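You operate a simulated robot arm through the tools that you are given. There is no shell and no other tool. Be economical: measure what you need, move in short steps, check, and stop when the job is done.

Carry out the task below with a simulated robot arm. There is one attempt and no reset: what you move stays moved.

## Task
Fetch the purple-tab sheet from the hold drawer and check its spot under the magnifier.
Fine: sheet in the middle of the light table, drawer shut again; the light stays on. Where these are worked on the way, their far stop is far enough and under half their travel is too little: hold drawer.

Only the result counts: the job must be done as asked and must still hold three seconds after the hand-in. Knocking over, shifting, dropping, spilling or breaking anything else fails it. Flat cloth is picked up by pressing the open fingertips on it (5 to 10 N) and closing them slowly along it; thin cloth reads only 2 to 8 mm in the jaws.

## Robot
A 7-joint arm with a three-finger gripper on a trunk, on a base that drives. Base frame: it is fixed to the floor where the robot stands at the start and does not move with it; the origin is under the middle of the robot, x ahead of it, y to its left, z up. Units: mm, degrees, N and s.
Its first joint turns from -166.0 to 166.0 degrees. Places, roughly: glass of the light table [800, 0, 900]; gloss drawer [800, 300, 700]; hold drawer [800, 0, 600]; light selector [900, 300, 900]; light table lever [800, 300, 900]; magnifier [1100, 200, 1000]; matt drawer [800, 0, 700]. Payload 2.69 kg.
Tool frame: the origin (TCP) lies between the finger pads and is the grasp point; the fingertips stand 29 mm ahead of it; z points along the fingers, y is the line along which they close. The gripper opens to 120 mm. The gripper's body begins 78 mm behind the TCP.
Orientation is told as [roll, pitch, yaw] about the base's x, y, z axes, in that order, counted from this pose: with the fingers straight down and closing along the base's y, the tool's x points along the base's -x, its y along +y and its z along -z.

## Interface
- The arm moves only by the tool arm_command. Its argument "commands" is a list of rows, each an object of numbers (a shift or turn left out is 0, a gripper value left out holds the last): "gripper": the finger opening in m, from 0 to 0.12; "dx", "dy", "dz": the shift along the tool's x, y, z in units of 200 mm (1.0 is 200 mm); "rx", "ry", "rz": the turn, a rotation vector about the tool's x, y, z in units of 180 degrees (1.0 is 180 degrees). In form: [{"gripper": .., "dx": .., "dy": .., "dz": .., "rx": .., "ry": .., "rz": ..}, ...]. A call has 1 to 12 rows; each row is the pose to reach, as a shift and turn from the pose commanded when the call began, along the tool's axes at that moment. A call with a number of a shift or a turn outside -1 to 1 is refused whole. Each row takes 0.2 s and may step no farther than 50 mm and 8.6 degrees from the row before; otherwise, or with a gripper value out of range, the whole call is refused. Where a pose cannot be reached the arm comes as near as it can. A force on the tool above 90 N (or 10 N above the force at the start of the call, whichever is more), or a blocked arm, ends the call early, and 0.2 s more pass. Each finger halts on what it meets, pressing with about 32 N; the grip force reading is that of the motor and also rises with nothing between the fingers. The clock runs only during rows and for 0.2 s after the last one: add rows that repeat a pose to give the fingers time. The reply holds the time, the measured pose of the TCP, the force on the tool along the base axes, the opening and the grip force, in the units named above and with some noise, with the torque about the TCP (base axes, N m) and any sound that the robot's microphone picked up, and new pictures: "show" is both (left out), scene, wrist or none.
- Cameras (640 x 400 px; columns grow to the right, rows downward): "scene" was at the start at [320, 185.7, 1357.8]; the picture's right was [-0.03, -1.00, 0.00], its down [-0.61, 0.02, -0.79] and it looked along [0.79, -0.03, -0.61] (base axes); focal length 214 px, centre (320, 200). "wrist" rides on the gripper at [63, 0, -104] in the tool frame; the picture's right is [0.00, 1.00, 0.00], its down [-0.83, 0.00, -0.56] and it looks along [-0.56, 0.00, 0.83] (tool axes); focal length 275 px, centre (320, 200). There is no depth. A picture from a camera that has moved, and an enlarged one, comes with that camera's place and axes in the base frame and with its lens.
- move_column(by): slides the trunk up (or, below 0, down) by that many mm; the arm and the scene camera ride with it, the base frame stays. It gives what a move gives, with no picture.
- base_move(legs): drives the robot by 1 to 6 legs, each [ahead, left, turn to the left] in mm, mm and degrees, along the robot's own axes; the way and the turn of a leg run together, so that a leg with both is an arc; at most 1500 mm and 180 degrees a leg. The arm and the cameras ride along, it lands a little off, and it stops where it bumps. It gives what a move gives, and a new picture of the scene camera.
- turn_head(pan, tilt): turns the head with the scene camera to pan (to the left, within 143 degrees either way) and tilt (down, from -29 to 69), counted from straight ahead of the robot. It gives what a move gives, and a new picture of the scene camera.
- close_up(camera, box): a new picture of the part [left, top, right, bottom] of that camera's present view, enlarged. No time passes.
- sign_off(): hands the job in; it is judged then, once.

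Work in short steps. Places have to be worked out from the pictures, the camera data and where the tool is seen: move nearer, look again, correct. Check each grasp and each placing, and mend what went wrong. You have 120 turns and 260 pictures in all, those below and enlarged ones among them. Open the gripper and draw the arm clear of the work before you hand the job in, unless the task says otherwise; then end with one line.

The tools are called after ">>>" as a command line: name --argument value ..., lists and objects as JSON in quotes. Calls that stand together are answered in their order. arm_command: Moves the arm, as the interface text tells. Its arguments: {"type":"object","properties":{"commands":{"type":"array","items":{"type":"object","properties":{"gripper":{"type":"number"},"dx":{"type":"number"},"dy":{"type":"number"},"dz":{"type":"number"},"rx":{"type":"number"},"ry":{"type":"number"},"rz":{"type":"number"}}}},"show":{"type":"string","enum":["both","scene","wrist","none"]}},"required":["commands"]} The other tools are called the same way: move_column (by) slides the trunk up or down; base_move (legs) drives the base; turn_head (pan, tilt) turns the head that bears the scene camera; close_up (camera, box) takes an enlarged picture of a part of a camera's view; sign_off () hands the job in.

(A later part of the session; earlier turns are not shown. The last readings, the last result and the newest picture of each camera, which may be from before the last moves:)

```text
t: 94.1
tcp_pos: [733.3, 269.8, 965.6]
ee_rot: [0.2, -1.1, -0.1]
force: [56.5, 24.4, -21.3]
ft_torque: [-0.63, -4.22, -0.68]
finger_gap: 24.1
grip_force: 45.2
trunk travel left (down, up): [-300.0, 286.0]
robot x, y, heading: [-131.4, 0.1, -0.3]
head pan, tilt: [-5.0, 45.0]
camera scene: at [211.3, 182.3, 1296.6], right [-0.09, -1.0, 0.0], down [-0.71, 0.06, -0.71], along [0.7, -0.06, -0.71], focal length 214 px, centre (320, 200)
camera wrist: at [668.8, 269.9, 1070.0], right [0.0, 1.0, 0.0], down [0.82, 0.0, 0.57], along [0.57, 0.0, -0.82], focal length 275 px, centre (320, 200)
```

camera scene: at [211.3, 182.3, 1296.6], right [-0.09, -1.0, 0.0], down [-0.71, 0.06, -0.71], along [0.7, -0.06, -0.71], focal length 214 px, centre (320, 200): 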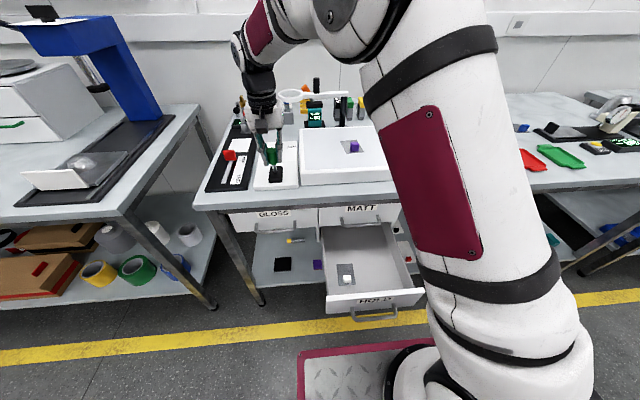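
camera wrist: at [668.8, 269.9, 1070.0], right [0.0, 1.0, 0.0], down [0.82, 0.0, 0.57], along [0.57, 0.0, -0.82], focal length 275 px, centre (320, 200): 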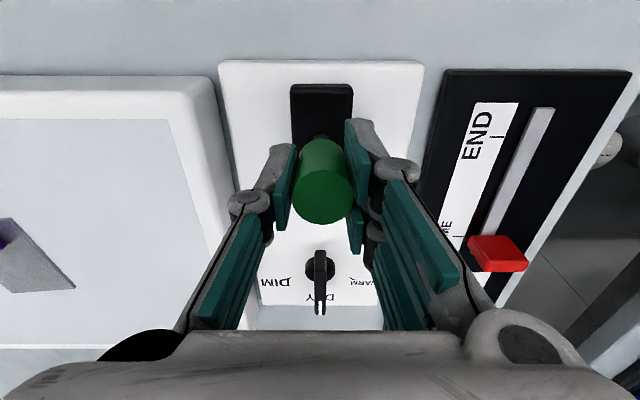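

The lever is upright but resists (56 N), possibly a detent. I pull a little further and watch.

>>> arm_command --commands '[{"gripper": 0.0, "dx": 0.02}, {"gripper": 0.0, "dx": 0.04}, {"gripper": 0.0, "dx": 0.06, "dz": 0.005}, {"gripper": 0.0, "dx": 0.08, "dz": 0.01}]' --show "wrist"

```text
t: 95.1
tcp_pos: [708.8, 270.9, 964.8]
ee_rot: [0.0, -0.2, 0.1]
force: [20.9, 22.9, -3.3]
ft_torque: [0.53, -1.55, 0.14]
finger_gap: 25.3
grip_force: 45.2
trunk travel left (down, up): [-300.0, 286.0]
robot x, y, heading: [-130.8, -2.1, -0.1]
head pan, tilt: [-5.0, 45.0]
camera wrist: at [646.6, 271.1, 1069.7], right [-0.01, 1.0, 0.0], down [0.83, 0.01, 0.56], along [0.56, 0.0, -0.83], focal length 275 px, centre (320, 200)
```

wrist: 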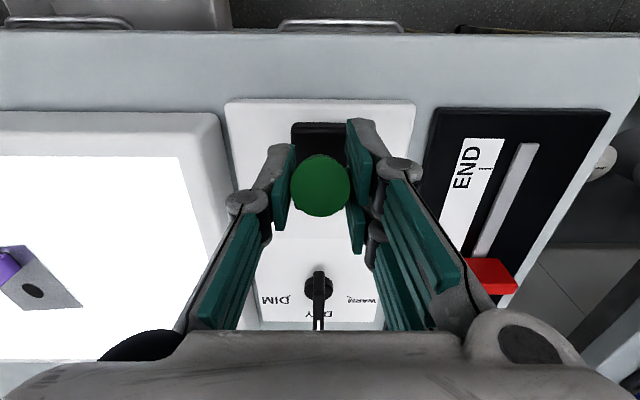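

The glass lights up, and the sheet's dark spot shows near its far end. I pull the lever a little further to be sure it is at its stop.

>>> arm_command --commands '[{"gripper": 0.0, "dx": 0.03, "dz": 0.012}, {"gripper": 0.0, "dx": 0.06, "dz": 0.025}, {"gripper": 0.0, "dx": 0.08, "dz": 0.035}]' --show "wrist"

```text
t: 95.9
tcp_pos: [696.7, 271.3, 960.6]
ee_rot: [0.1, -0.7, 0.0]
force: [36.0, 24.8, 7.1]
ft_torque: [1.04, -1.0, 0.51]
finger_gap: 25.1
grip_force: 44.7
trunk travel left (down, up): [-300.0, 286.0]
robot x, y, heading: [-128.5, 0.9, -0.2]
head pan, tilt: [-5.0, 45.0]
camera wrist: at [632.8, 270.9, 1064.5], right [-0.01, 1.0, 0.0], down [0.82, 0.0, 0.57], along [0.57, 0.01, -0.82], focal length 275 px, centre (320, 200)
```

wrist: 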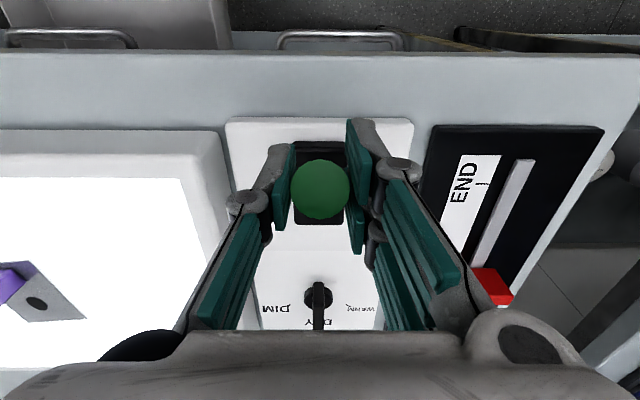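

Now I let go of the lever and rise; the light should stay.

>>> arm_command --commands '[{"gripper": 0.03}, {"gripper": 0.05}, {"gripper": 0.06}, {"gripper": 0.06, "dz": -0.15}, {"gripper": 0.06, "dz": -0.35}, {"gripper": 0.06, "dz": -0.55}, {"gripper": 0.06, "dz": -0.75}]' --show "wrist"

>>> close_up --camera "scene" --box '[220, 70, 420, 195]'

```text
t: 97.5
tcp_pos: [690.8, 269.5, 1107.9]
ee_rot: [-0.2, 0.2, 0.1]
force: [0.5, 0.1, -0.9]
ft_torque: [-0.02, 0.04, -0.01]
finger_gap: 60.2
grip_force: 0.0
trunk travel left (down, up): [-300.0, 286.0]
robot x, y, heading: [-128.2, 0.4, -0.2]
head pan, tilt: [-5.0, 45.0]
camera wrist: at [629.6, 269.8, 1213.2], right [-0.01, 1.0, 0.0], down [0.83, 0.01, 0.55], along [0.55, 0.0, -0.83], focal length 275 px, centre (320, 200)
```

wrist: 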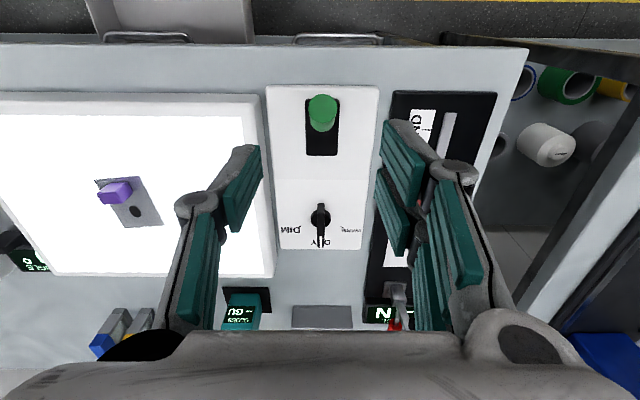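

```text
3.20 times, centred on (320, 132) of scene
camera zoom: at [208.3, 181.1, 1297.6], right [-0.09, -1.0, 0.0], down [-0.7, 0.06, -0.71], along [0.7, -0.06, -0.71], focal length 686 px, centre (320, 416)
```

zoom: 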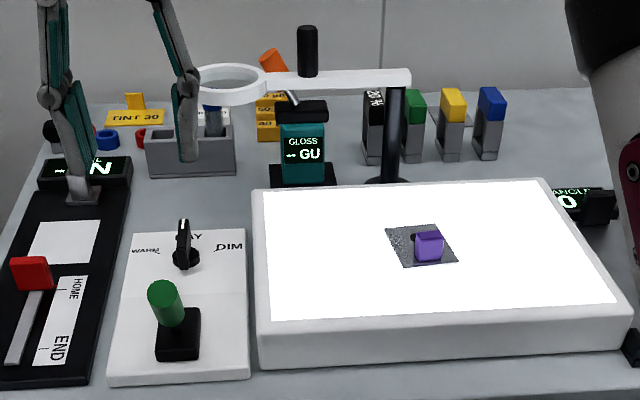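

Light stays on; the spot is at about (851, 19), right where the lens would swing (radius ≈205 about the post at (1057, 16)). I first shut the drawer, to be free to drive close: back off and lower.

>>> base_move --legs '[[-512, 0, 0]]'

>>> move_column --by -300

>>> arm_command --commands '[{"gripper": 0.06, "dx": -0.02, "dy": -0.2, "dz": 0.1}, {"dx": -0.04, "dy": -0.4, "dz": 0.2}, {"dx": -0.06, "dy": -0.6, "dz": 0.3}, {"dx": -0.08, "dy": -0.8, "dz": 0.4}, {"dx": -0.1, "dy": -1.0, "dz": 0.5}]' --show "none"

>>> arm_command --commands '[{"dy": -0.1, "dz": 0.1, "rz": 0.045}, {"dy": -0.2, "dz": 0.2, "rz": 0.09}, {"dy": -0.3, "dz": 0.3, "rz": 0.135}, {"dy": -0.38, "dz": 0.32, "rz": 0.18}, {"dy": -0.38, "dz": 0.32, "rz": 0.225}, {"dy": -0.38, "dz": 0.32, "rz": 0.27}, {"dy": -0.38, "dz": 0.32, "rz": 0.315}, {"dy": -0.38, "dz": 0.32, "rz": 0.36}, {"dy": -0.38, "dz": 0.32, "rz": 0.405}, {"dy": -0.38, "dz": 0.32, "rz": 0.45}, {"dy": -0.38, "dz": 0.32, "rz": 0.475}, {"dy": -0.38, "dz": 0.32, "rz": 0.5}]' --show "none"

```text
t: 100.5
tcp_pos: [177.6, 276.1, 1108.0]
ee_rot: [-0.2, 0.2, 0.5]
force: [0.4, 1.0, 0.1]
ft_torque: [0.0, 0.02, 0.0]
finger_gap: 60.0
grip_force: 0.0
trunk travel left (down, up): [-300.0, 286.0]
robot x, y, heading: [-637.4, -0.1, 0.0]
head pan, tilt: [-5.0, 45.0]
camera scene: at [-303.9, 183.3, 1297.7], right [-0.08, -1.0, 0.0], down [-0.7, 0.06, -0.71], along [0.7, -0.06, -0.71], focal length 214 px, centre (320, 200)
```

scene: 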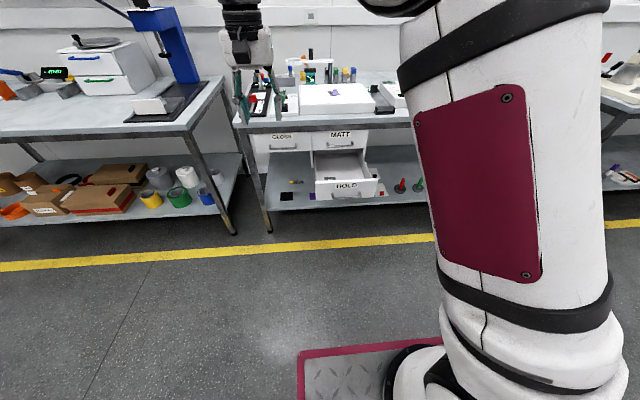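

```text
t: 103.5
tcp_pos: [177.9, 275.4, 807.4]
ee_rot: [-0.1, 0.2, 0.5]
force: [0.4, 0.4, 0.5]
ft_torque: [0.04, -0.01, 0.0]
finger_gap: 59.9
grip_force: 0.0
trunk travel left (down, up): [0.0, 586.0]
robot x, y, heading: [-640.9, 0.7, 0.4]
head pan, tilt: [-5.0, 45.0]
```

```text
t: 104.7
tcp_pos: [200.0, 74.4, 708.0]
ee_rot: [-0.2, 0.1, 0.6]
force: [-0.2, -0.1, -0.6]
ft_torque: [0.01, 0.01, 0.01]
finger_gap: 60.1
grip_force: 0.1
trunk travel left (down, up): [0.0, 586.0]
robot x, y, heading: [-639.0, 0.1, 0.3]
head pan, tilt: [-5.0, 45.0]
```

```text
t: 107.3
tcp_pos: [200.2, -1.1, 645.2]
ee_rot: [-0.2, -0.2, -89.6]
force: [0.2, -1.1, 0.3]
ft_torque: [-0.02, -0.04, 0.0]
finger_gap: 60.0
grip_force: 0.0
trunk travel left (down, up): [0.0, 586.0]
robot x, y, heading: [-641.0, 1.2, 0.0]
head pan, tilt: [-5.0, 45.0]
```

The same pre-pose as before. I pitch the hand forward again.

>>> arm_command --commands '[{"rx": -0.045}, {"rx": -0.09}, {"rx": -0.135}, {"rx": -0.18}, {"rx": -0.225}, {"rx": -0.27}, {"rx": -0.315}, {"rx": -0.36}, {"rx": -0.4}]' --show "wrist"

```text
t: 109.3
tcp_pos: [237.8, -2.2, 647.2]
ee_rot: [71.9, -0.2, -89.4]
force: [0.0, -0.1, -0.3]
ft_torque: [0.03, 0.05, -0.02]
finger_gap: 60.1
grip_force: 0.0
out of reach, approached as far as the arm can: row 8, 9
trunk travel left (down, up): [0.0, 586.0]
robot x, y, heading: [-640.8, 4.6, 0.4]
head pan, tilt: [-5.0, 45.0]
camera wrist: at [139.2, 61.3, 680.9], right [0.31, 0.01, 0.95], down [-0.52, -0.84, 0.18], along [0.8, -0.55, -0.25], focal length 275 px, centre (320, 200)
```

wrist: 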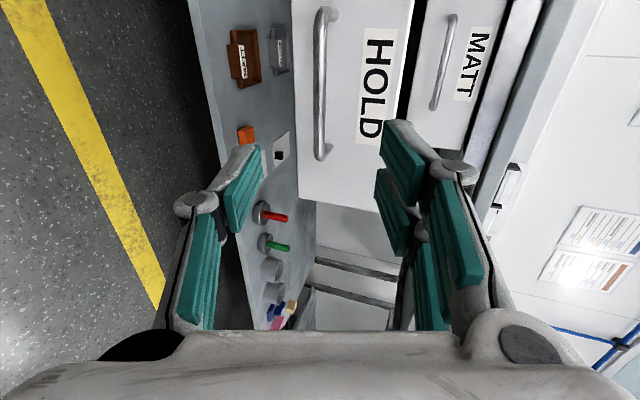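

Bar is centred, about 174 mm ahead. I advance 155 mm with the fingers at 70 mm.

>>> arm_command --commands '[{"gripper": 0.07, "dz": 0.15, "dy": 0.01}, {"gripper": 0.07, "dz": 0.3, "dy": 0.02}, {"gripper": 0.07, "dz": 0.45, "dy": 0.02}, {"gripper": 0.07, "dz": 0.6, "dy": 0.02}, {"gripper": 0.07, "dz": 0.7, "dy": 0.02}, {"gripper": 0.07, "dz": 0.775, "dy": 0.02}]' --show "wrist"

```text
t: 110.7
tcp_pos: [385.5, -0.9, 604.6]
ee_rot: [71.8, -0.2, -89.5]
force: [-0.2, -0.1, 1.0]
ft_torque: [0.01, -0.02, 0.01]
finger_gap: 70.1
grip_force: 0.0
trunk travel left (down, up): [0.0, 586.0]
robot x, y, heading: [-640.4, 0.1, 0.4]
head pan, tilt: [-5.0, 45.0]
camera wrist: at [287.1, 62.6, 637.4], right [0.31, 0.01, 0.95], down [-0.52, -0.84, 0.18], along [0.8, -0.55, -0.25], focal length 275 px, centre (320, 200)
```

wrist: 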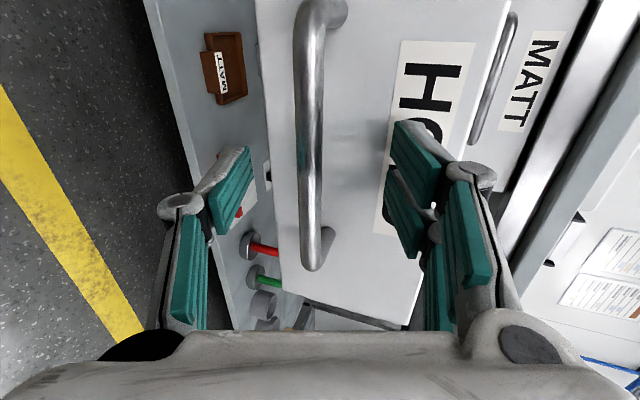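

Nearly there; the bar is slightly below centre. Advance 14 mm, shift 7 mm, then close.

>>> arm_command --commands '[{"gripper": 0.07, "dz": 0.035, "dy": -0.03}, {"gripper": 0.07, "dz": 0.07, "dy": -0.035}, {"gripper": 0.05, "dz": 0.07, "dy": -0.035}, {"gripper": 0.03, "dz": 0.07, "dy": -0.035}, {"gripper": 0.015, "dz": 0.07, "dy": -0.035}, {"gripper": 0.005, "dz": 0.07, "dy": -0.035}, {"gripper": 0.005, "dz": 0.07, "dy": -0.035}]' --show "wrist"

```text
t: 112.3
tcp_pos: [398.1, 0.2, 594.0]
ee_rot: [72.1, -0.1, -89.5]
force: [0.7, -0.5, 16.2]
ft_torque: [0.34, -0.07, -0.07]
finger_gap: 14.5
grip_force: 6.8
trunk travel left (down, up): [0.0, 586.0]
robot x, y, heading: [-639.3, -1.3, 0.4]
head pan, tilt: [-5.0, 45.0]
camera wrist: at [298.5, 61.8, 627.2], right [0.31, 0.01, 0.95], down [-0.52, -0.84, 0.18], along [0.8, -0.55, -0.25], focal length 275 px, centre (320, 200)
```

wrist: 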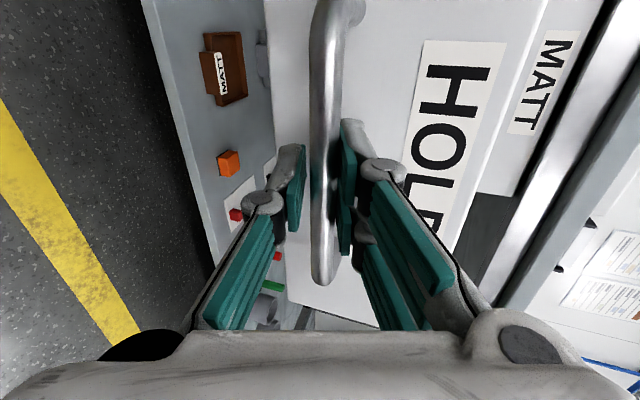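

Gripped. I push the drawer in by driving ahead 262 mm.

>>> base_move --legs '[[200, 0, 0], [62, 0, 0]]'

```text
t: 114.5
tcp_pos: [656.7, -2.4, 592.6]
ee_rot: [71.9, -0.2, -89.6]
force: [0.4, 2.9, 13.2]
ft_torque: [0.2, 0.06, -0.19]
finger_gap: 13.6
grip_force: 5.9
trunk travel left (down, up): [0.0, 586.0]
robot x, y, heading: [-379.7, 0.5, 0.3]
head pan, tilt: [-5.0, 45.0]
camera scene: at [-2.9, 183.5, 998.4], right [-0.08, -1.0, 0.0], down [-0.7, 0.06, -0.71], along [0.7, -0.06, -0.71], focal length 214 px, centre (320, 200)
```

scene: 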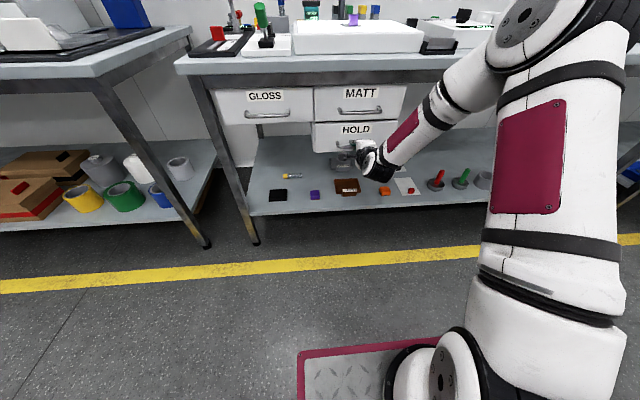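

Nearly shut. I push the last stretch with the arm until resistance.

>>> arm_command --commands '[{"gripper": 0.005, "dz": 0.025, "dy": 0.008}, {"gripper": 0.005, "dz": 0.05, "dy": 0.016}, {"gripper": 0.005, "dz": 0.075, "dy": 0.024}, {"gripper": 0.005, "dz": 0.1, "dy": 0.032}]' --show "none"

>>> close_up --camera "scene" --box '[280, 70, 440, 170]'

```text
t: 115.0
tcp_pos: [659.5, -3.3, 595.0]
ee_rot: [71.8, -0.2, -89.5]
force: [-39.3, -1.3, 22.1]
ft_torque: [0.73, -0.58, -0.41]
finger_gap: 10.4
grip_force: 37.7
trunk travel left (down, up): [0.0, 586.0]
robot x, y, heading: [-381.0, -1.2, 0.2]
head pan, tilt: [-5.0, 45.0]
stopped in row 2: the force on the tool passed its limit at 103 N (the readings are from after the stop); the commanded pose is now the measured one
```

```text
4.00 times, centred on (360, 120) of scene
camera zoom: at [-5.3, 183.3, 998.9], right [-0.08, -1.0, 0.0], down [-0.7, 0.06, -0.71], along [0.71, -0.06, -0.71], focal length 858 px, centre (160, 520)
```

zoom: 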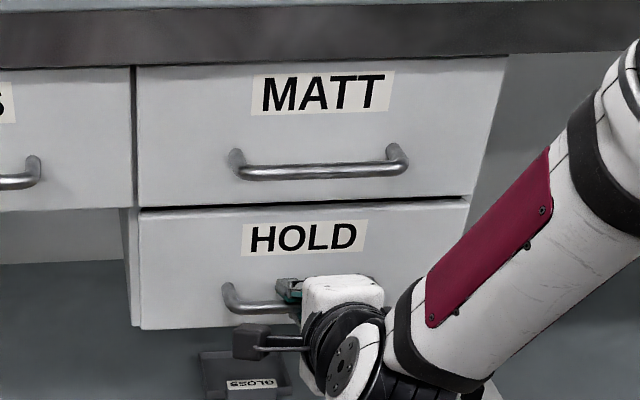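

The drawer met its stop and looks flush. I release and withdraw straight back.

>>> arm_command --commands '[{"gripper": 0.03}, {"gripper": 0.06}, {"gripper": 0.06}, {"gripper": 0.06, "dz": -0.15}, {"gripper": 0.06, "dz": -0.35}, {"gripper": 0.06, "dz": -0.5}, {"gripper": 0.06, "dz": -0.65}]' --show "wrist"

>>> close_up --camera "scene" --box '[280, 70, 440, 170]'

```text
t: 116.6
tcp_pos: [538.9, -2.6, 632.0]
ee_rot: [71.6, -0.2, -89.6]
force: [0.2, 0.2, -0.3]
ft_torque: [-0.02, -0.01, -0.01]
finger_gap: 60.0
grip_force: 0.0
trunk travel left (down, up): [0.0, 586.0]
robot x, y, heading: [-381.7, -4.0, 0.1]
head pan, tilt: [-5.0, 45.0]
camera wrist: at [440.0, 60.0, 666.4], right [0.32, 0.01, 0.95], down [-0.52, -0.83, 0.18], along [0.79, -0.55, -0.26], focal length 275 px, centre (320, 200)
```

wrist: 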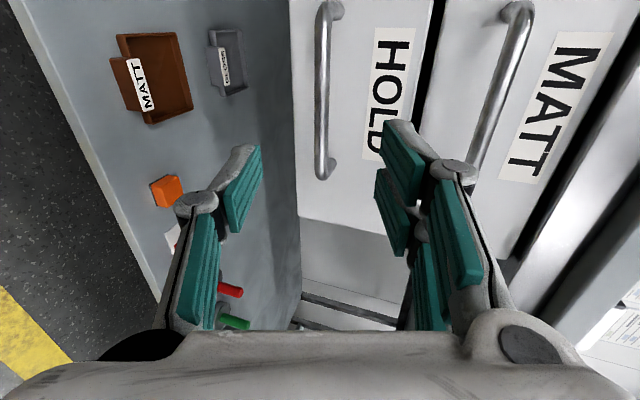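

```text
4.00 times, centred on (360, 120) of scene
camera zoom: at [-3.5, 183.4, 998.2], right [-0.08, -1.0, 0.0], down [-0.7, 0.06, -0.71], along [0.7, -0.06, -0.71], focal length 858 px, centre (160, 520)
```

zoom: 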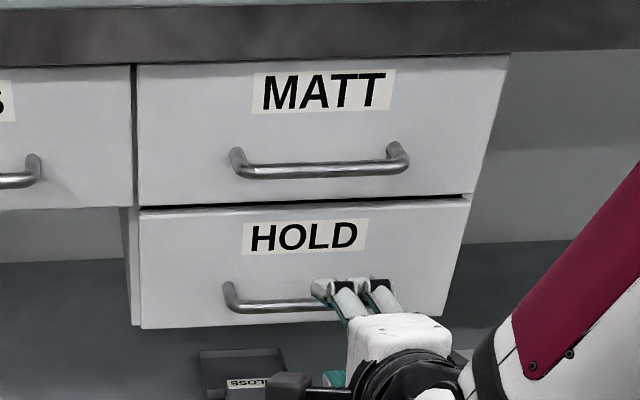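

Drawer looks flush with its neighbour. I turn the hand back down and up to prepare for the magnifier.

>>> arm_command --commands '[{"rx": 0.045}, {"rx": 0.09}, {"rx": 0.135}, {"rx": 0.18}, {"rx": 0.225}, {"rx": 0.27}, {"rx": 0.315}, {"rx": 0.36}, {"rx": 0.399}]' --show "none"

>>> arm_command --commands '[{"rz": -0.045}, {"rz": -0.09}, {"rz": -0.135}, {"rz": -0.18}, {"rz": -0.225}, {"rz": -0.27}, {"rz": -0.315}, {"rz": -0.36}, {"rz": -0.405}, {"rz": -0.45}, {"rz": -0.475}, {"rz": -0.5}]' --show "none"

>>> base_move --legs '[[-120, 0, 0]]'

>>> move_column --by 480

```text
t: 118.6
tcp_pos: [538.6, -4.3, 632.2]
ee_rot: [-0.4, -0.2, -89.6]
force: [0.7, 0.1, 0.1]
ft_torque: [-0.04, 0.0, 0.01]
finger_gap: 60.1
grip_force: 0.0
trunk travel left (down, up): [0.0, 586.0]
robot x, y, heading: [-381.7, -0.5, 0.1]
head pan, tilt: [-5.0, 45.0]
```

```text
t: 121.2
tcp_pos: [537.6, -3.6, 632.2]
ee_rot: [-0.2, 0.4, 0.4]
force: [-0.2, -0.1, -0.3]
ft_torque: [0.0, -0.01, 0.04]
finger_gap: 60.2
grip_force: 0.0
trunk travel left (down, up): [0.0, 586.0]
robot x, y, heading: [-382.1, 6.7, 0.1]
head pan, tilt: [-5.0, 45.0]
```

```text
t: 122.5
tcp_pos: [415.5, -4.0, 632.5]
ee_rot: [-0.2, 0.3, 0.4]
force: [-0.3, 1.1, 0.0]
ft_torque: [0.01, -0.03, -0.01]
finger_gap: 60.0
grip_force: 0.0
trunk travel left (down, up): [0.0, 586.0]
robot x, y, heading: [-506.9, 2.6, 0.1]
head pan, tilt: [-5.0, 45.0]
camera scene: at [-126.2, 183.3, 998.2], right [-0.08, -1.0, 0.0], down [-0.7, 0.06, -0.71], along [0.7, -0.06, -0.71], focal length 214 px, centre (320, 200)
```

scene: 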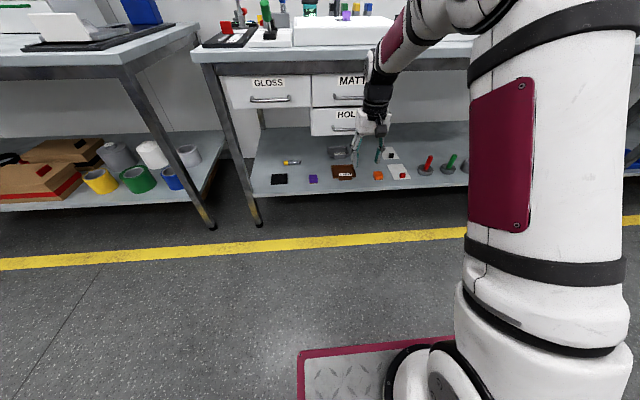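

```text
refused: 480 is not a number from -400 to 400
```

I raise the trunk in two goes.

>>> move_column --by 400

>>> move_column --by 60

>>> arm_command --commands '[{"dz": -0.15}, {"dz": -0.3}, {"dz": -0.45, "dy": 0.1}, {"dz": -0.55, "dy": 0.25}, {"dz": -0.55, "dy": 0.4}]' --show "none"

>>> base_move --legs '[[500, 0, 0]]'

```text
t: 126.3
tcp_pos: [415.1, -3.4, 1031.9]
ee_rot: [-0.2, 0.3, 0.5]
force: [0.0, 0.4, 0.4]
ft_torque: [0.02, 0.02, 0.0]
finger_gap: 60.1
grip_force: 0.0
trunk travel left (down, up): [-400.0, 186.0]
robot x, y, heading: [-502.4, 3.4, 0.3]
head pan, tilt: [-5.0, 45.0]
```

```text
t: 127.3
tcp_pos: [415.0, -2.3, 1092.5]
ee_rot: [-0.2, 0.4, 0.4]
force: [0.4, -0.1, -0.1]
ft_torque: [0.02, -0.03, -0.04]
finger_gap: 60.0
grip_force: 0.1
trunk travel left (down, up): [-460.0, 126.0]
robot x, y, heading: [-504.5, 4.2, 0.1]
head pan, tilt: [-5.0, 45.0]
```

```text
t: 128.5
tcp_pos: [413.4, 76.1, 1201.3]
ee_rot: [-0.2, 0.3, 0.4]
force: [-0.1, -0.1, -0.5]
ft_torque: [0.06, 0.01, -0.01]
finger_gap: 59.9
grip_force: 0.0
out of reach, approached as far as the arm can: row 5
trunk travel left (down, up): [-460.0, 126.0]
robot x, y, heading: [-508.1, -1.2, 0.1]
head pan, tilt: [-5.0, 45.0]
```

```text
t: 131.4
tcp_pos: [912.0, 84.9, 1201.5]
ee_rot: [-0.2, 0.3, 0.6]
force: [-0.3, -0.3, 0.4]
ft_torque: [-0.04, 0.02, 0.02]
finger_gap: 59.9
grip_force: 0.2
trunk travel left (down, up): [-460.0, 126.0]
robot x, y, heading: [-8.7, 4.9, 0.5]
head pan, tilt: [-5.0, 45.0]
camera scene: at [237.2, 186.5, 1457.5], right [-0.08, -1.0, 0.0], down [-0.7, 0.06, -0.71], along [0.7, -0.06, -0.71], focal length 214 px, centre (320, 200)
```

scene: 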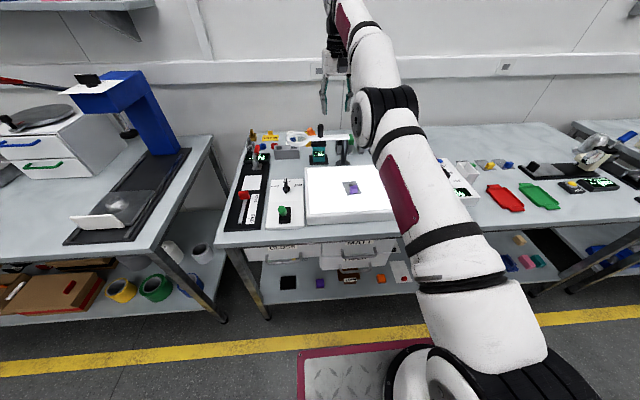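

I look with both cameras at the magnifier from here.

>>> arm_command --commands '[{"gripper": 0.06}]' --show "wrist"

>>> close_up --camera "scene" --box '[250, 110, 410, 230]'

```text
t: 131.8
tcp_pos: [912.7, 85.0, 1200.7]
ee_rot: [-0.2, 0.3, 0.7]
force: [0.1, 0.1, 1.1]
ft_torque: [0.0, 0.0, 0.0]
finger_gap: 60.2
grip_force: 0.1
trunk travel left (down, up): [-460.0, 126.0]
robot x, y, heading: [-8.7, 4.4, 0.3]
head pan, tilt: [-5.0, 45.0]
camera wrist: at [850.7, 84.4, 1306.7], right [-0.02, 1.0, 0.0], down [0.83, 0.02, 0.55], along [0.55, 0.01, -0.83], focal length 275 px, centre (320, 200)
```

wrist: 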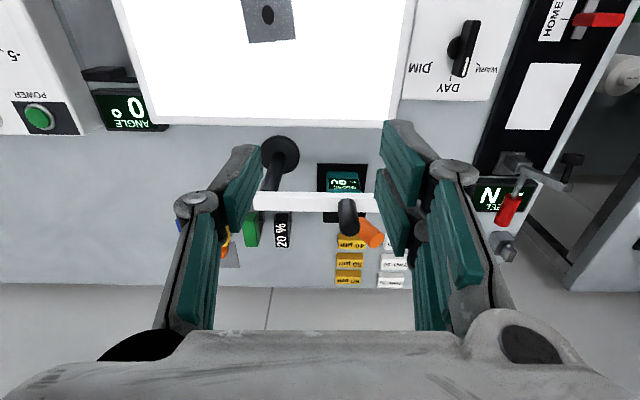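

```text
3.33 times, centred on (330, 170) of scene
camera zoom: at [237.2, 186.5, 1457.4], right [-0.08, -1.0, 0.0], down [-0.7, 0.06, -0.71], along [0.7, -0.06, -0.71], focal length 715 px, centre (287, 300)
```

zoom: 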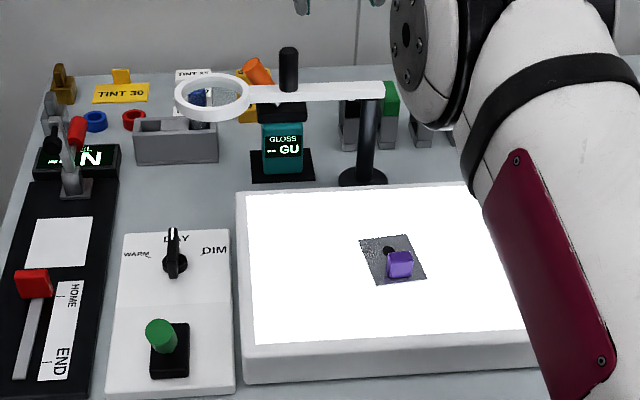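

Knob of the magnifier arm is at about (1055, 121), z 1010–1060, post near (1056, 14). The platform front still has room before the table, so I drive 110 mm ahead to bring it in reach.

>>> base_move --legs '[[110, 0, 0]]'

>>> arm_command --commands '[{"gripper": 0.06, "dy": 0.05, "dz": 0.15}, {"gripper": 0.06, "dx": -0.0, "dy": 0.1, "dz": 0.3}]' --show "wrist"

```text
t: 133.1
tcp_pos: [1024.7, 86.5, 1200.5]
ee_rot: [-0.2, 0.3, 0.8]
force: [0.4, 0.1, 0.1]
ft_torque: [0.01, -0.01, 0.03]
finger_gap: 60.1
grip_force: 0.0
trunk travel left (down, up): [-460.0, 126.0]
robot x, y, heading: [103.8, 7.6, 0.4]
head pan, tilt: [-5.0, 45.0]
camera scene: at [349.0, 187.8, 1457.5], right [-0.08, -1.0, 0.0], down [-0.7, 0.06, -0.71], along [0.7, -0.06, -0.71], focal length 214 px, centre (320, 200)
```

scene: 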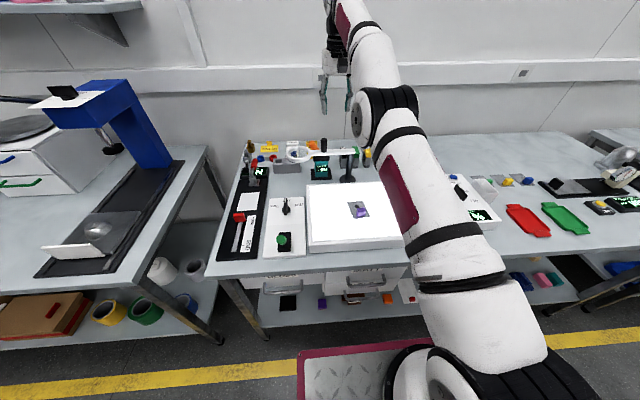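

```text
t: 133.7
tcp_pos: [1038.3, 109.5, 1144.6]
ee_rot: [-0.3, 0.4, 0.7]
force: [0.2, -0.1, 0.2]
ft_torque: [0.02, -0.04, 0.0]
finger_gap: 60.0
grip_force: 0.1
out of reach, approached as far as the arm can: row 1, 2
trunk travel left (down, up): [-460.0, 126.0]
robot x, y, heading: [106.2, 3.6, 0.6]
head pan, tilt: [-5.0, 45.0]
camera wrist: at [977.5, 109.4, 1249.6], right [-0.02, 1.0, 0.0], down [0.84, 0.02, 0.55], along [0.55, 0.01, -0.84], focal length 275 px, centre (320, 200)
```

wrist: 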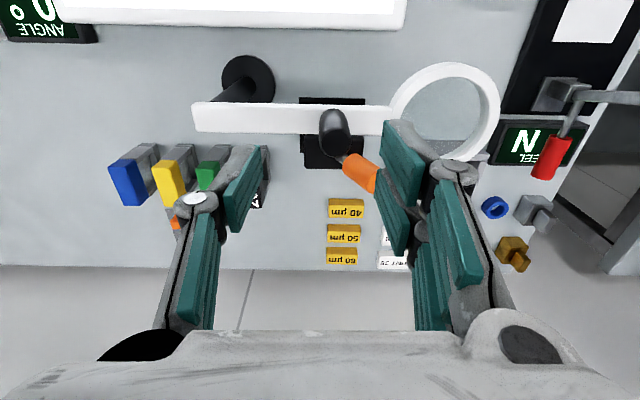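

Knob now computes to (1051, 122). I align over it and lower partway.

>>> arm_command --commands '[{"gripper": 0.06, "dx": -0.06, "dy": 0.06, "dz": 0.05}, {"gripper": 0.06, "dx": -0.06, "dy": 0.06, "dz": 0.15}, {"gripper": 0.06, "dx": -0.06, "dy": 0.06, "dz": 0.23}]' --show "wrist"

```text
t: 134.4
tcp_pos: [1049.3, 120.9, 1098.1]
ee_rot: [-0.2, 0.2, 0.8]
force: [-0.5, 0.9, 1.1]
ft_torque: [-0.01, -0.03, 0.02]
finger_gap: 60.1
grip_force: 0.1
out of reach, approached as far as the arm can: row 1
trunk travel left (down, up): [-460.0, 126.0]
robot x, y, heading: [108.7, 3.6, 0.5]
head pan, tilt: [-5.0, 45.0]
camera wrist: at [987.7, 121.3, 1204.1], right [-0.02, 1.0, 0.0], down [0.83, 0.02, 0.55], along [0.55, 0.01, -0.83], focal length 275 px, centre (320, 200)
```

wrist: 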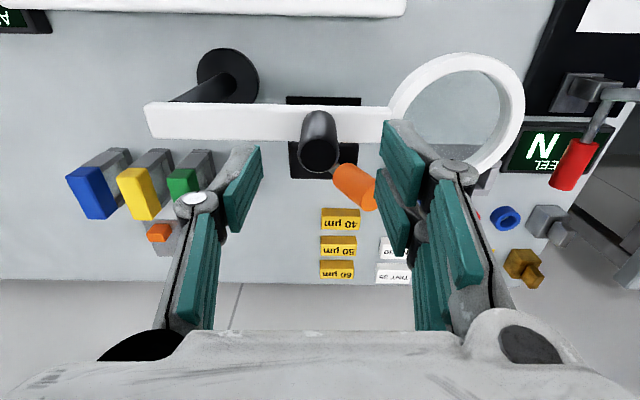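

Aligned. I lower to z≈1052 and grip the knob.

>>> arm_command --commands '[{"gripper": 0.055, "dx": -0.01, "dz": 0.1}, {"gripper": 0.055, "dx": -0.01, "dz": 0.2}, {"gripper": 0.055, "dx": -0.01, "dz": 0.23}, {"gripper": 0.04, "dx": -0.01, "dz": 0.23}, {"gripper": 0.025, "dx": -0.01, "dz": 0.23}, {"gripper": 0.012, "dx": -0.01, "dz": 0.23}, {"gripper": 0.012, "dx": -0.01, "dz": 0.23}]' --show "wrist"

```text
t: 136.1
tcp_pos: [1051.2, 119.4, 1051.9]
ee_rot: [-0.3, 0.2, 0.7]
force: [-2.7, -3.7, -1.0]
ft_torque: [-0.1, 0.35, -0.13]
finger_gap: 22.8
grip_force: 44.6
trunk travel left (down, up): [-460.0, 126.0]
robot x, y, heading: [109.7, 1.0, 0.5]
head pan, tilt: [-5.0, 45.0]
camera wrist: at [990.3, 120.1, 1158.6], right [-0.02, 1.0, 0.0], down [0.83, 0.02, 0.55], along [0.55, 0.01, -0.83], focal length 275 px, centre (320, 200)
```

wrist: 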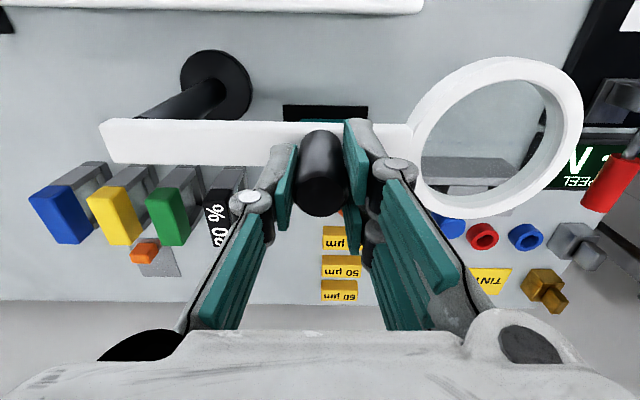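

Knob gripped. I swing the arm about the post along the circle, first 40°.

>>> arm_command --commands '[{"gripper": 0.012, "dx": 0.045, "dy": -0.002}, {"gripper": 0.012, "dx": 0.09, "dy": -0.008}, {"gripper": 0.012, "dx": 0.135, "dy": -0.018}, {"gripper": 0.012, "dx": 0.178, "dy": -0.031}, {"gripper": 0.012, "dx": 0.22, "dy": -0.049}, {"gripper": 0.012, "dx": 0.26, "dy": -0.07}, {"gripper": 0.012, "dx": 0.298, "dy": -0.094}, {"gripper": 0.012, "dx": 0.334, "dy": -0.122}]' --show "wrist"

```text
t: 137.8
tcp_pos: [983.3, 100.2, 1053.7]
ee_rot: [0.0, 0.4, 1.0]
force: [-6.2, 16.2, -4.8]
ft_torque: [0.49, 0.42, 0.43]
finger_gap: 23.7
grip_force: 45.3
trunk travel left (down, up): [-460.0, 126.0]
robot x, y, heading: [105.7, 5.0, 0.4]
head pan, tilt: [-5.0, 45.0]
camera wrist: at [922.0, 99.1, 1158.8], right [-0.02, 1.0, 0.0], down [0.84, 0.02, 0.55], along [0.55, 0.01, -0.84], focal length 275 px, centre (320, 200)
```

wrist: 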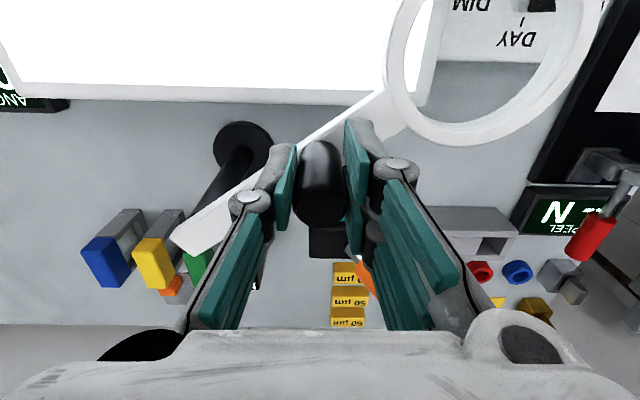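

The magnifier follows; a refit puts the pivot at (1045, 17), radius 103 for the knob. I swing on to the full 90°.

>>> arm_command --commands '[{"gripper": 0.012, "dx": 0.035, "dy": -0.005}, {"gripper": 0.012, "dx": 0.067, "dy": -0.032}, {"gripper": 0.012, "dx": 0.0965, "dy": -0.066}, {"gripper": 0.012, "dx": 0.1235, "dy": -0.102}, {"gripper": 0.012, "dx": 0.147, "dy": -0.14}, {"gripper": 0.012, "dx": 0.1675, "dy": -0.18}, {"gripper": 0.012, "dx": 0.184, "dy": -0.222}, {"gripper": 0.012, "dx": 0.1965, "dy": -0.266}, {"gripper": 0.012, "dx": 0.203, "dy": -0.298}, {"gripper": 0.012, "dx": 0.208, "dy": -0.328}]' --show "both"

```text
t: 140.1
tcp_pos: [942.7, 27.8, 1053.4]
ee_rot: [-0.3, 0.4, 0.6]
force: [-9.8, 0.9, -15.4]
ft_torque: [-0.15, 0.18, -0.07]
finger_gap: 20.7
grip_force: 45.2
trunk travel left (down, up): [-460.0, 126.0]
robot x, y, heading: [108.2, 8.0, 0.4]
head pan, tilt: [-5.0, 45.0]
camera scene: at [349.2, 187.9, 1457.4], right [-0.08, -1.0, 0.0], down [-0.7, 0.06, -0.71], along [0.7, -0.06, -0.71], focal length 214 px, centre (320, 200)
camera wrist: at [882.1, 28.1, 1159.4], right [-0.02, 1.0, -0.01], down [0.84, 0.02, 0.55], along [0.55, 0.0, -0.84], focal length 275 px, centre (320, 200)
```

scene: 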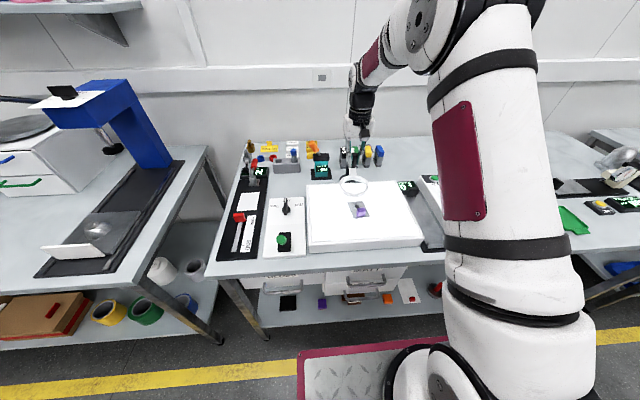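
wrist: 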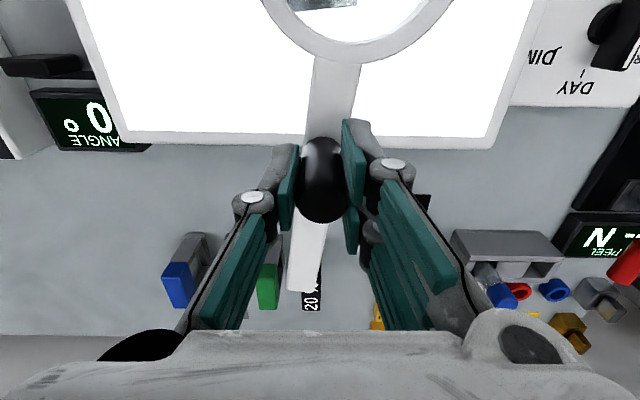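

Almost there; I swing the last 7° so that the lens stands over the spot at y≈18.

>>> arm_command --commands '[{"gripper": 0.012, "dx": 0.003, "dy": -0.025}, {"gripper": 0.012, "dx": 0.004, "dy": -0.05}, {"gripper": 0.012, "dx": 0.004, "dy": -0.05}]' --show "none"

>>> arm_command --commands '[{"gripper": 0.03}, {"gripper": 0.05}, {"gripper": 0.05}, {"gripper": 0.05, "dz": -0.15}, {"gripper": 0.05, "dz": -0.3}, {"gripper": 0.05, "dz": -0.4}]' --show "wrist"

>>> close_up --camera "scene" --box '[280, 150, 440, 250]'

```text
t: 140.8
tcp_pos: [942.5, 16.2, 1054.0]
ee_rot: [-0.5, 0.4, 0.6]
force: [-17.1, -5.1, -17.6]
ft_torque: [-0.87, 0.33, -0.5]
finger_gap: 20.5
grip_force: 44.7
trunk travel left (down, up): [-460.0, 126.0]
robot x, y, heading: [105.9, 0.2, 0.1]
head pan, tilt: [-5.0, 45.0]
```

```text
t: 141.8
tcp_pos: [945.5, 15.7, 1054.3]
ee_rot: [-0.3, 0.7, 0.6]
force: [20.8, -6.5, -37.8]
ft_torque: [-0.25, -4.28, -0.7]
finger_gap: 44.2
grip_force: 0.1
trunk travel left (down, up): [-460.0, 126.0]
robot x, y, heading: [108.8, 4.0, 0.5]
head pan, tilt: [-5.0, 45.0]
stopped in row 4: the force on the tool passed its limit at 119 N (the readings are from after the stop); the commanded pose is now the measured one
camera wrist: at [884.4, 16.3, 1160.2], right [-0.02, 1.0, -0.01], down [0.84, 0.02, 0.55], along [0.55, 0.0, -0.84], focal length 275 px, centre (320, 200)
```

wrist: 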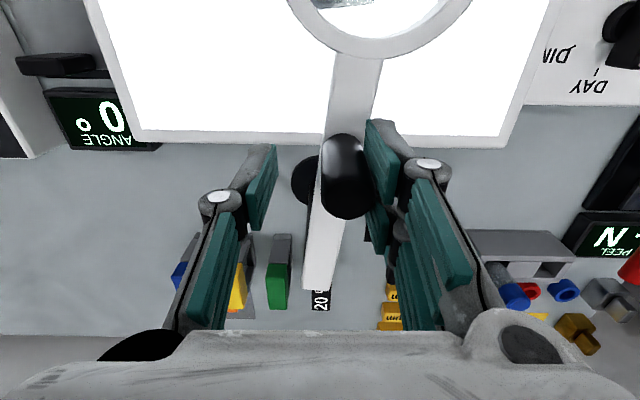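

```text
4.00 times, centred on (360, 200) of scene
camera zoom: at [351.9, 187.5, 1456.9], right [-0.08, -1.0, 0.0], down [-0.71, 0.06, -0.71], along [0.7, -0.06, -0.71], focal length 858 px, centre (160, 200)
```

zoom: 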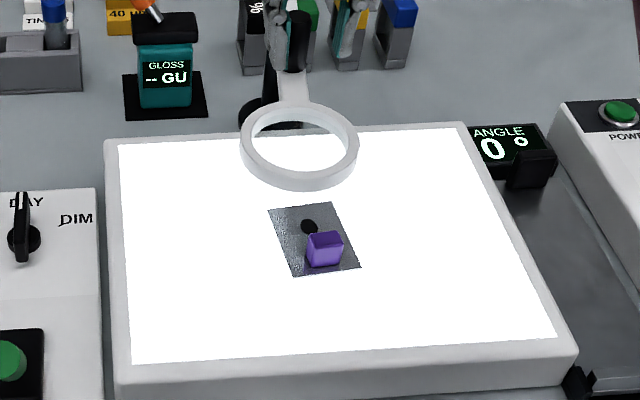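

The lens is over the table, but the right finger still clings to the knob and rising loaded it. I go back down 2 mm, open wider, and check forces.

>>> arm_command --commands '[{"gripper": 0.05, "dz": 0.012}, {"gripper": 0.06, "dz": 0.012}, {"gripper": 0.075, "dz": 0.012}, {"gripper": 0.075, "dz": 0.012}]' --show "wrist"

>>> close_up --camera "wrist" --box '[220, 80, 460, 280]'

```text
t: 142.8
tcp_pos: [945.9, 15.8, 1053.0]
ee_rot: [-0.4, 0.3, 0.7]
force: [42.5, -17.0, -35.2]
ft_torque: [-1.23, -1.36, -1.68]
finger_gap: 58.7
grip_force: 0.0
trunk travel left (down, up): [-460.0, 126.0]
robot x, y, heading: [105.0, 4.9, 0.6]
head pan, tilt: [-5.0, 45.0]
camera wrist: at [885.3, 16.2, 1159.0], right [-0.02, 1.0, -0.01], down [0.84, 0.02, 0.55], along [0.55, 0.0, -0.84], focal length 275 px, centre (320, 200)
```

wrist: 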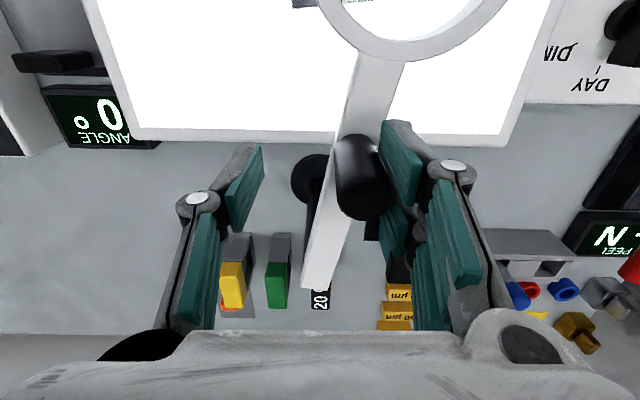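

```text
2.00 times, centred on (340, 180) of wrist
camera zoom: at [885.3, 16.2, 1159.0], right [-0.02, 1.0, -0.01], down [0.84, 0.02, 0.55], along [0.55, 0.0, -0.84], focal length 551 px, centre (280, 240)
```

zoom: 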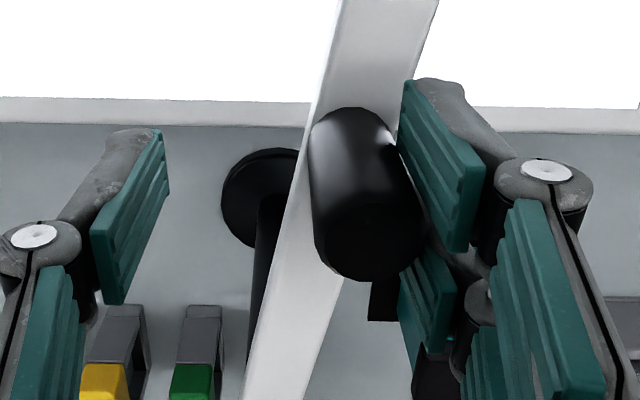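

The knob is wedged between the right finger's two pads, with a side load of +42 N in x. I relieve the load: 4 mm toward +x and 2 mm down.

>>> arm_command --commands '[{"gripper": 0.075, "dx": -0.01, "dz": 0.006}, {"gripper": 0.075, "dx": -0.02, "dz": 0.012}, {"gripper": 0.075, "dx": -0.02, "dz": 0.012}]' --show "none"

```text
t: 143.6
tcp_pos: [947.8, 17.8, 1053.1]
ee_rot: [-0.3, 0.7, 0.7]
force: [28.8, -14.6, -15.1]
ft_torque: [-0.63, -1.12, -1.29]
finger_gap: 63.0
grip_force: 0.0
trunk travel left (down, up): [-460.0, 126.0]
robot x, y, heading: [109.3, 5.7, 0.7]
head pan, tilt: [-5.0, 45.0]
```

Loads fall. I relieve further in the same direction.

>>> arm_command --commands '[{"gripper": 0.075, "dx": -0.015, "dz": 0.004}, {"gripper": 0.075, "dx": -0.03, "dz": 0.008}, {"gripper": 0.075, "dx": -0.03, "dz": 0.008}]' --show "wrist"

```text
t: 144.4
tcp_pos: [950.0, 21.3, 1050.8]
ee_rot: [-0.2, 0.9, 1.0]
force: [-3.1, -2.8, -11.5]
ft_torque: [0.19, -5.06, -0.26]
finger_gap: 70.7
grip_force: 0.0
trunk travel left (down, up): [-460.0, 126.0]
robot x, y, heading: [108.5, 2.1, 0.6]
head pan, tilt: [-5.0, 45.0]
camera wrist: at [890.2, 19.9, 1157.7], right [-0.02, 1.0, 0.0], down [0.84, 0.02, 0.54], along [0.54, 0.01, -0.84], focal length 275 px, centre (320, 200)
```

wrist: 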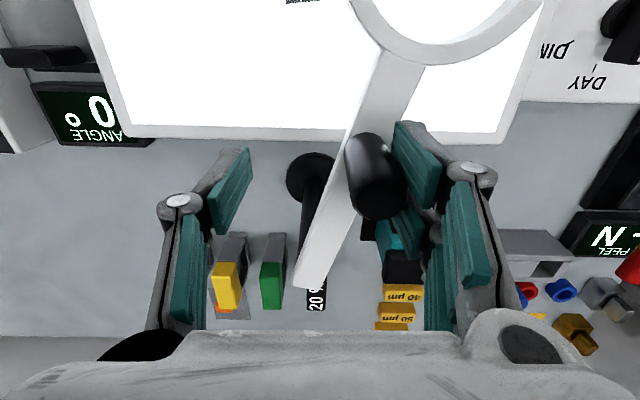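

Side load is gone. I try lifting in small steps now.

>>> arm_command --commands '[{"gripper": 0.07, "dz": -0.02}, {"gripper": 0.07, "dz": -0.04}, {"gripper": 0.07, "dz": -0.06}]' --show "wrist"

```text
t: 145.2
tcp_pos: [950.3, 20.8, 1053.2]
ee_rot: [-0.2, 1.5, 1.1]
force: [-1.1, 1.1, -30.8]
ft_torque: [-0.31, -9.52, 0.03]
finger_gap: 65.5
grip_force: 0.0
trunk travel left (down, up): [-460.0, 126.0]
robot x, y, heading: [109.4, 2.3, 0.6]
head pan, tilt: [-5.0, 45.0]
stopped in row 3: the force on the tool passed its limit at 93 N (the readings are from after the stop); the commanded pose is now the measured one
camera wrist: at [890.8, 20.7, 1159.1], right [-0.02, 1.0, 0.0], down [0.84, 0.02, 0.54], along [0.54, 0.01, -0.84], focal length 275 px, centre (320, 200)
```

wrist: 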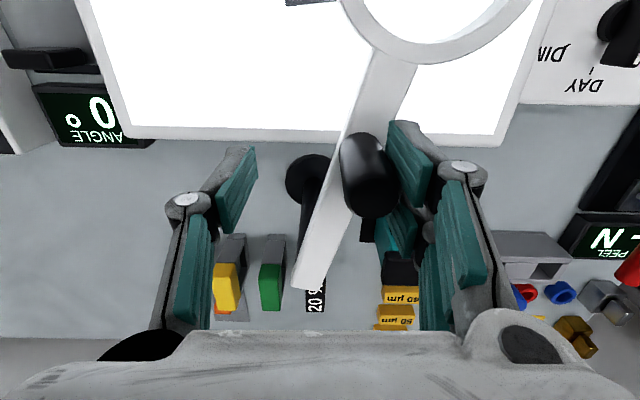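

The knob is pressed into the fork of the right finger, and along y the arm just swings with it. I turn the hand 88° about the knob's axis so that I can then pull off radially, where the magnifier arm is rigid.

>>> arm_command --commands '[{"gripper": 0.066, "dz": 0.012, "dx": 0.017, "dy": 0.001, "rz": 0.0444}, {"gripper": 0.066, "dz": 0.012, "dx": 0.034, "dy": 0.005, "rz": 0.0889}, {"gripper": 0.066, "dz": 0.012, "dx": 0.051, "dy": 0.011, "rz": 0.1333}, {"gripper": 0.066, "dz": 0.012, "dx": 0.066, "dy": 0.019, "rz": 0.1778}, {"gripper": 0.066, "dz": 0.012, "dx": 0.08, "dy": 0.029, "rz": 0.2222}, {"gripper": 0.066, "dz": 0.012, "dx": 0.093, "dy": 0.041, "rz": 0.2667}]' --show "wrist"

```text
t: 146.6
tcp_pos: [929.3, 28.6, 1053.4]
ee_rot: [-1.5, 1.0, -47.2]
force: [0.3, 0.1, -0.1]
ft_torque: [0.01, 0.02, 0.02]
finger_gap: 66.4
grip_force: 0.5
trunk travel left (down, up): [-460.0, 126.0]
robot x, y, heading: [106.6, 7.6, 0.5]
head pan, tilt: [-5.0, 45.0]
camera wrist: at [890.4, 75.9, 1160.0], right [0.73, 0.68, -0.02], down [0.58, -0.6, 0.54], along [0.36, -0.41, -0.84], focal length 275 px, centre (320, 200)
```

wrist: 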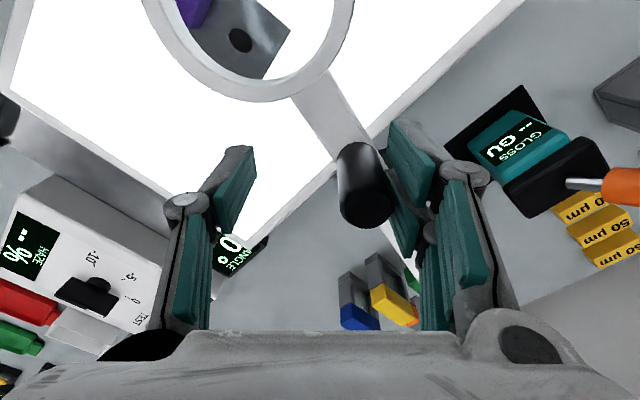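

All forces vanished: the knob is free. I shift 6 mm away from it along the tool's y and lift.

>>> arm_command --commands '[{"gripper": 0.08, "dy": 0.02}, {"gripper": 0.08, "dy": 0.03, "dz": -0.02}, {"gripper": 0.08, "dy": 0.03, "dz": -0.1}, {"gripper": 0.08, "dy": 0.03, "dz": -0.2}, {"gripper": 0.08, "dy": 0.03, "dz": -0.35}, {"gripper": 0.08, "dy": 0.03, "dz": -0.5}]' --show "wrist"

>>> close_up --camera "scene" --box '[280, 150, 440, 250]'

```text
t: 148.0
tcp_pos: [936.2, 33.7, 1153.5]
ee_rot: [-1.4, 1.0, -47.0]
force: [0.5, 0.8, -0.1]
ft_torque: [0.02, 0.03, 0.04]
finger_gap: 80.1
grip_force: 0.0
trunk travel left (down, up): [-460.0, 126.0]
robot x, y, heading: [108.7, 0.7, 0.5]
head pan, tilt: [-5.0, 45.0]
camera wrist: at [897.9, 81.2, 1260.0], right [0.73, 0.69, -0.03], down [0.59, -0.6, 0.54], along [0.36, -0.41, -0.84], focal length 275 px, centre (320, 200)
```

wrist: 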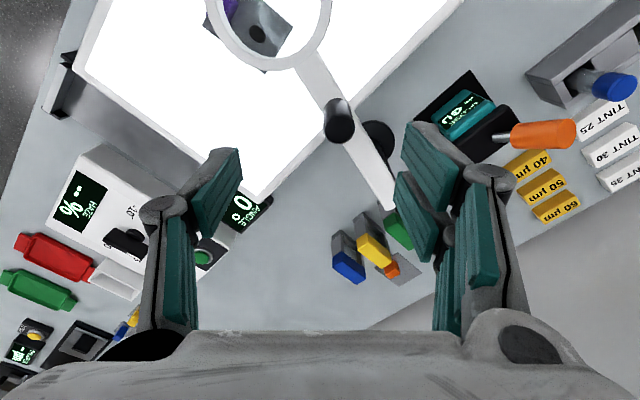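

```text
4.00 times, centred on (360, 200) of scene
camera zoom: at [349.2, 188.0, 1457.4], right [-0.08, -1.0, 0.0], down [-0.71, 0.06, -0.71], along [0.7, -0.06, -0.71], focal length 858 px, centre (160, 200)
```

zoom: 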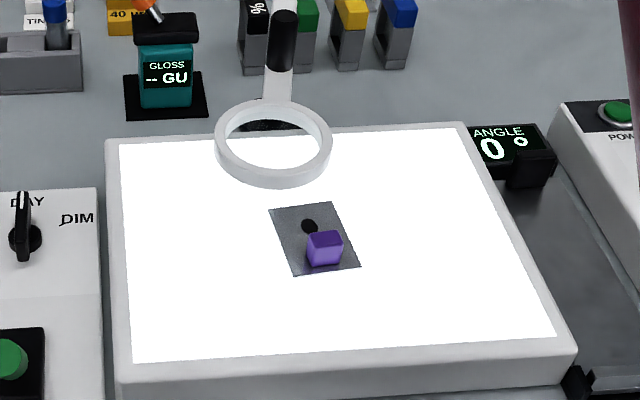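

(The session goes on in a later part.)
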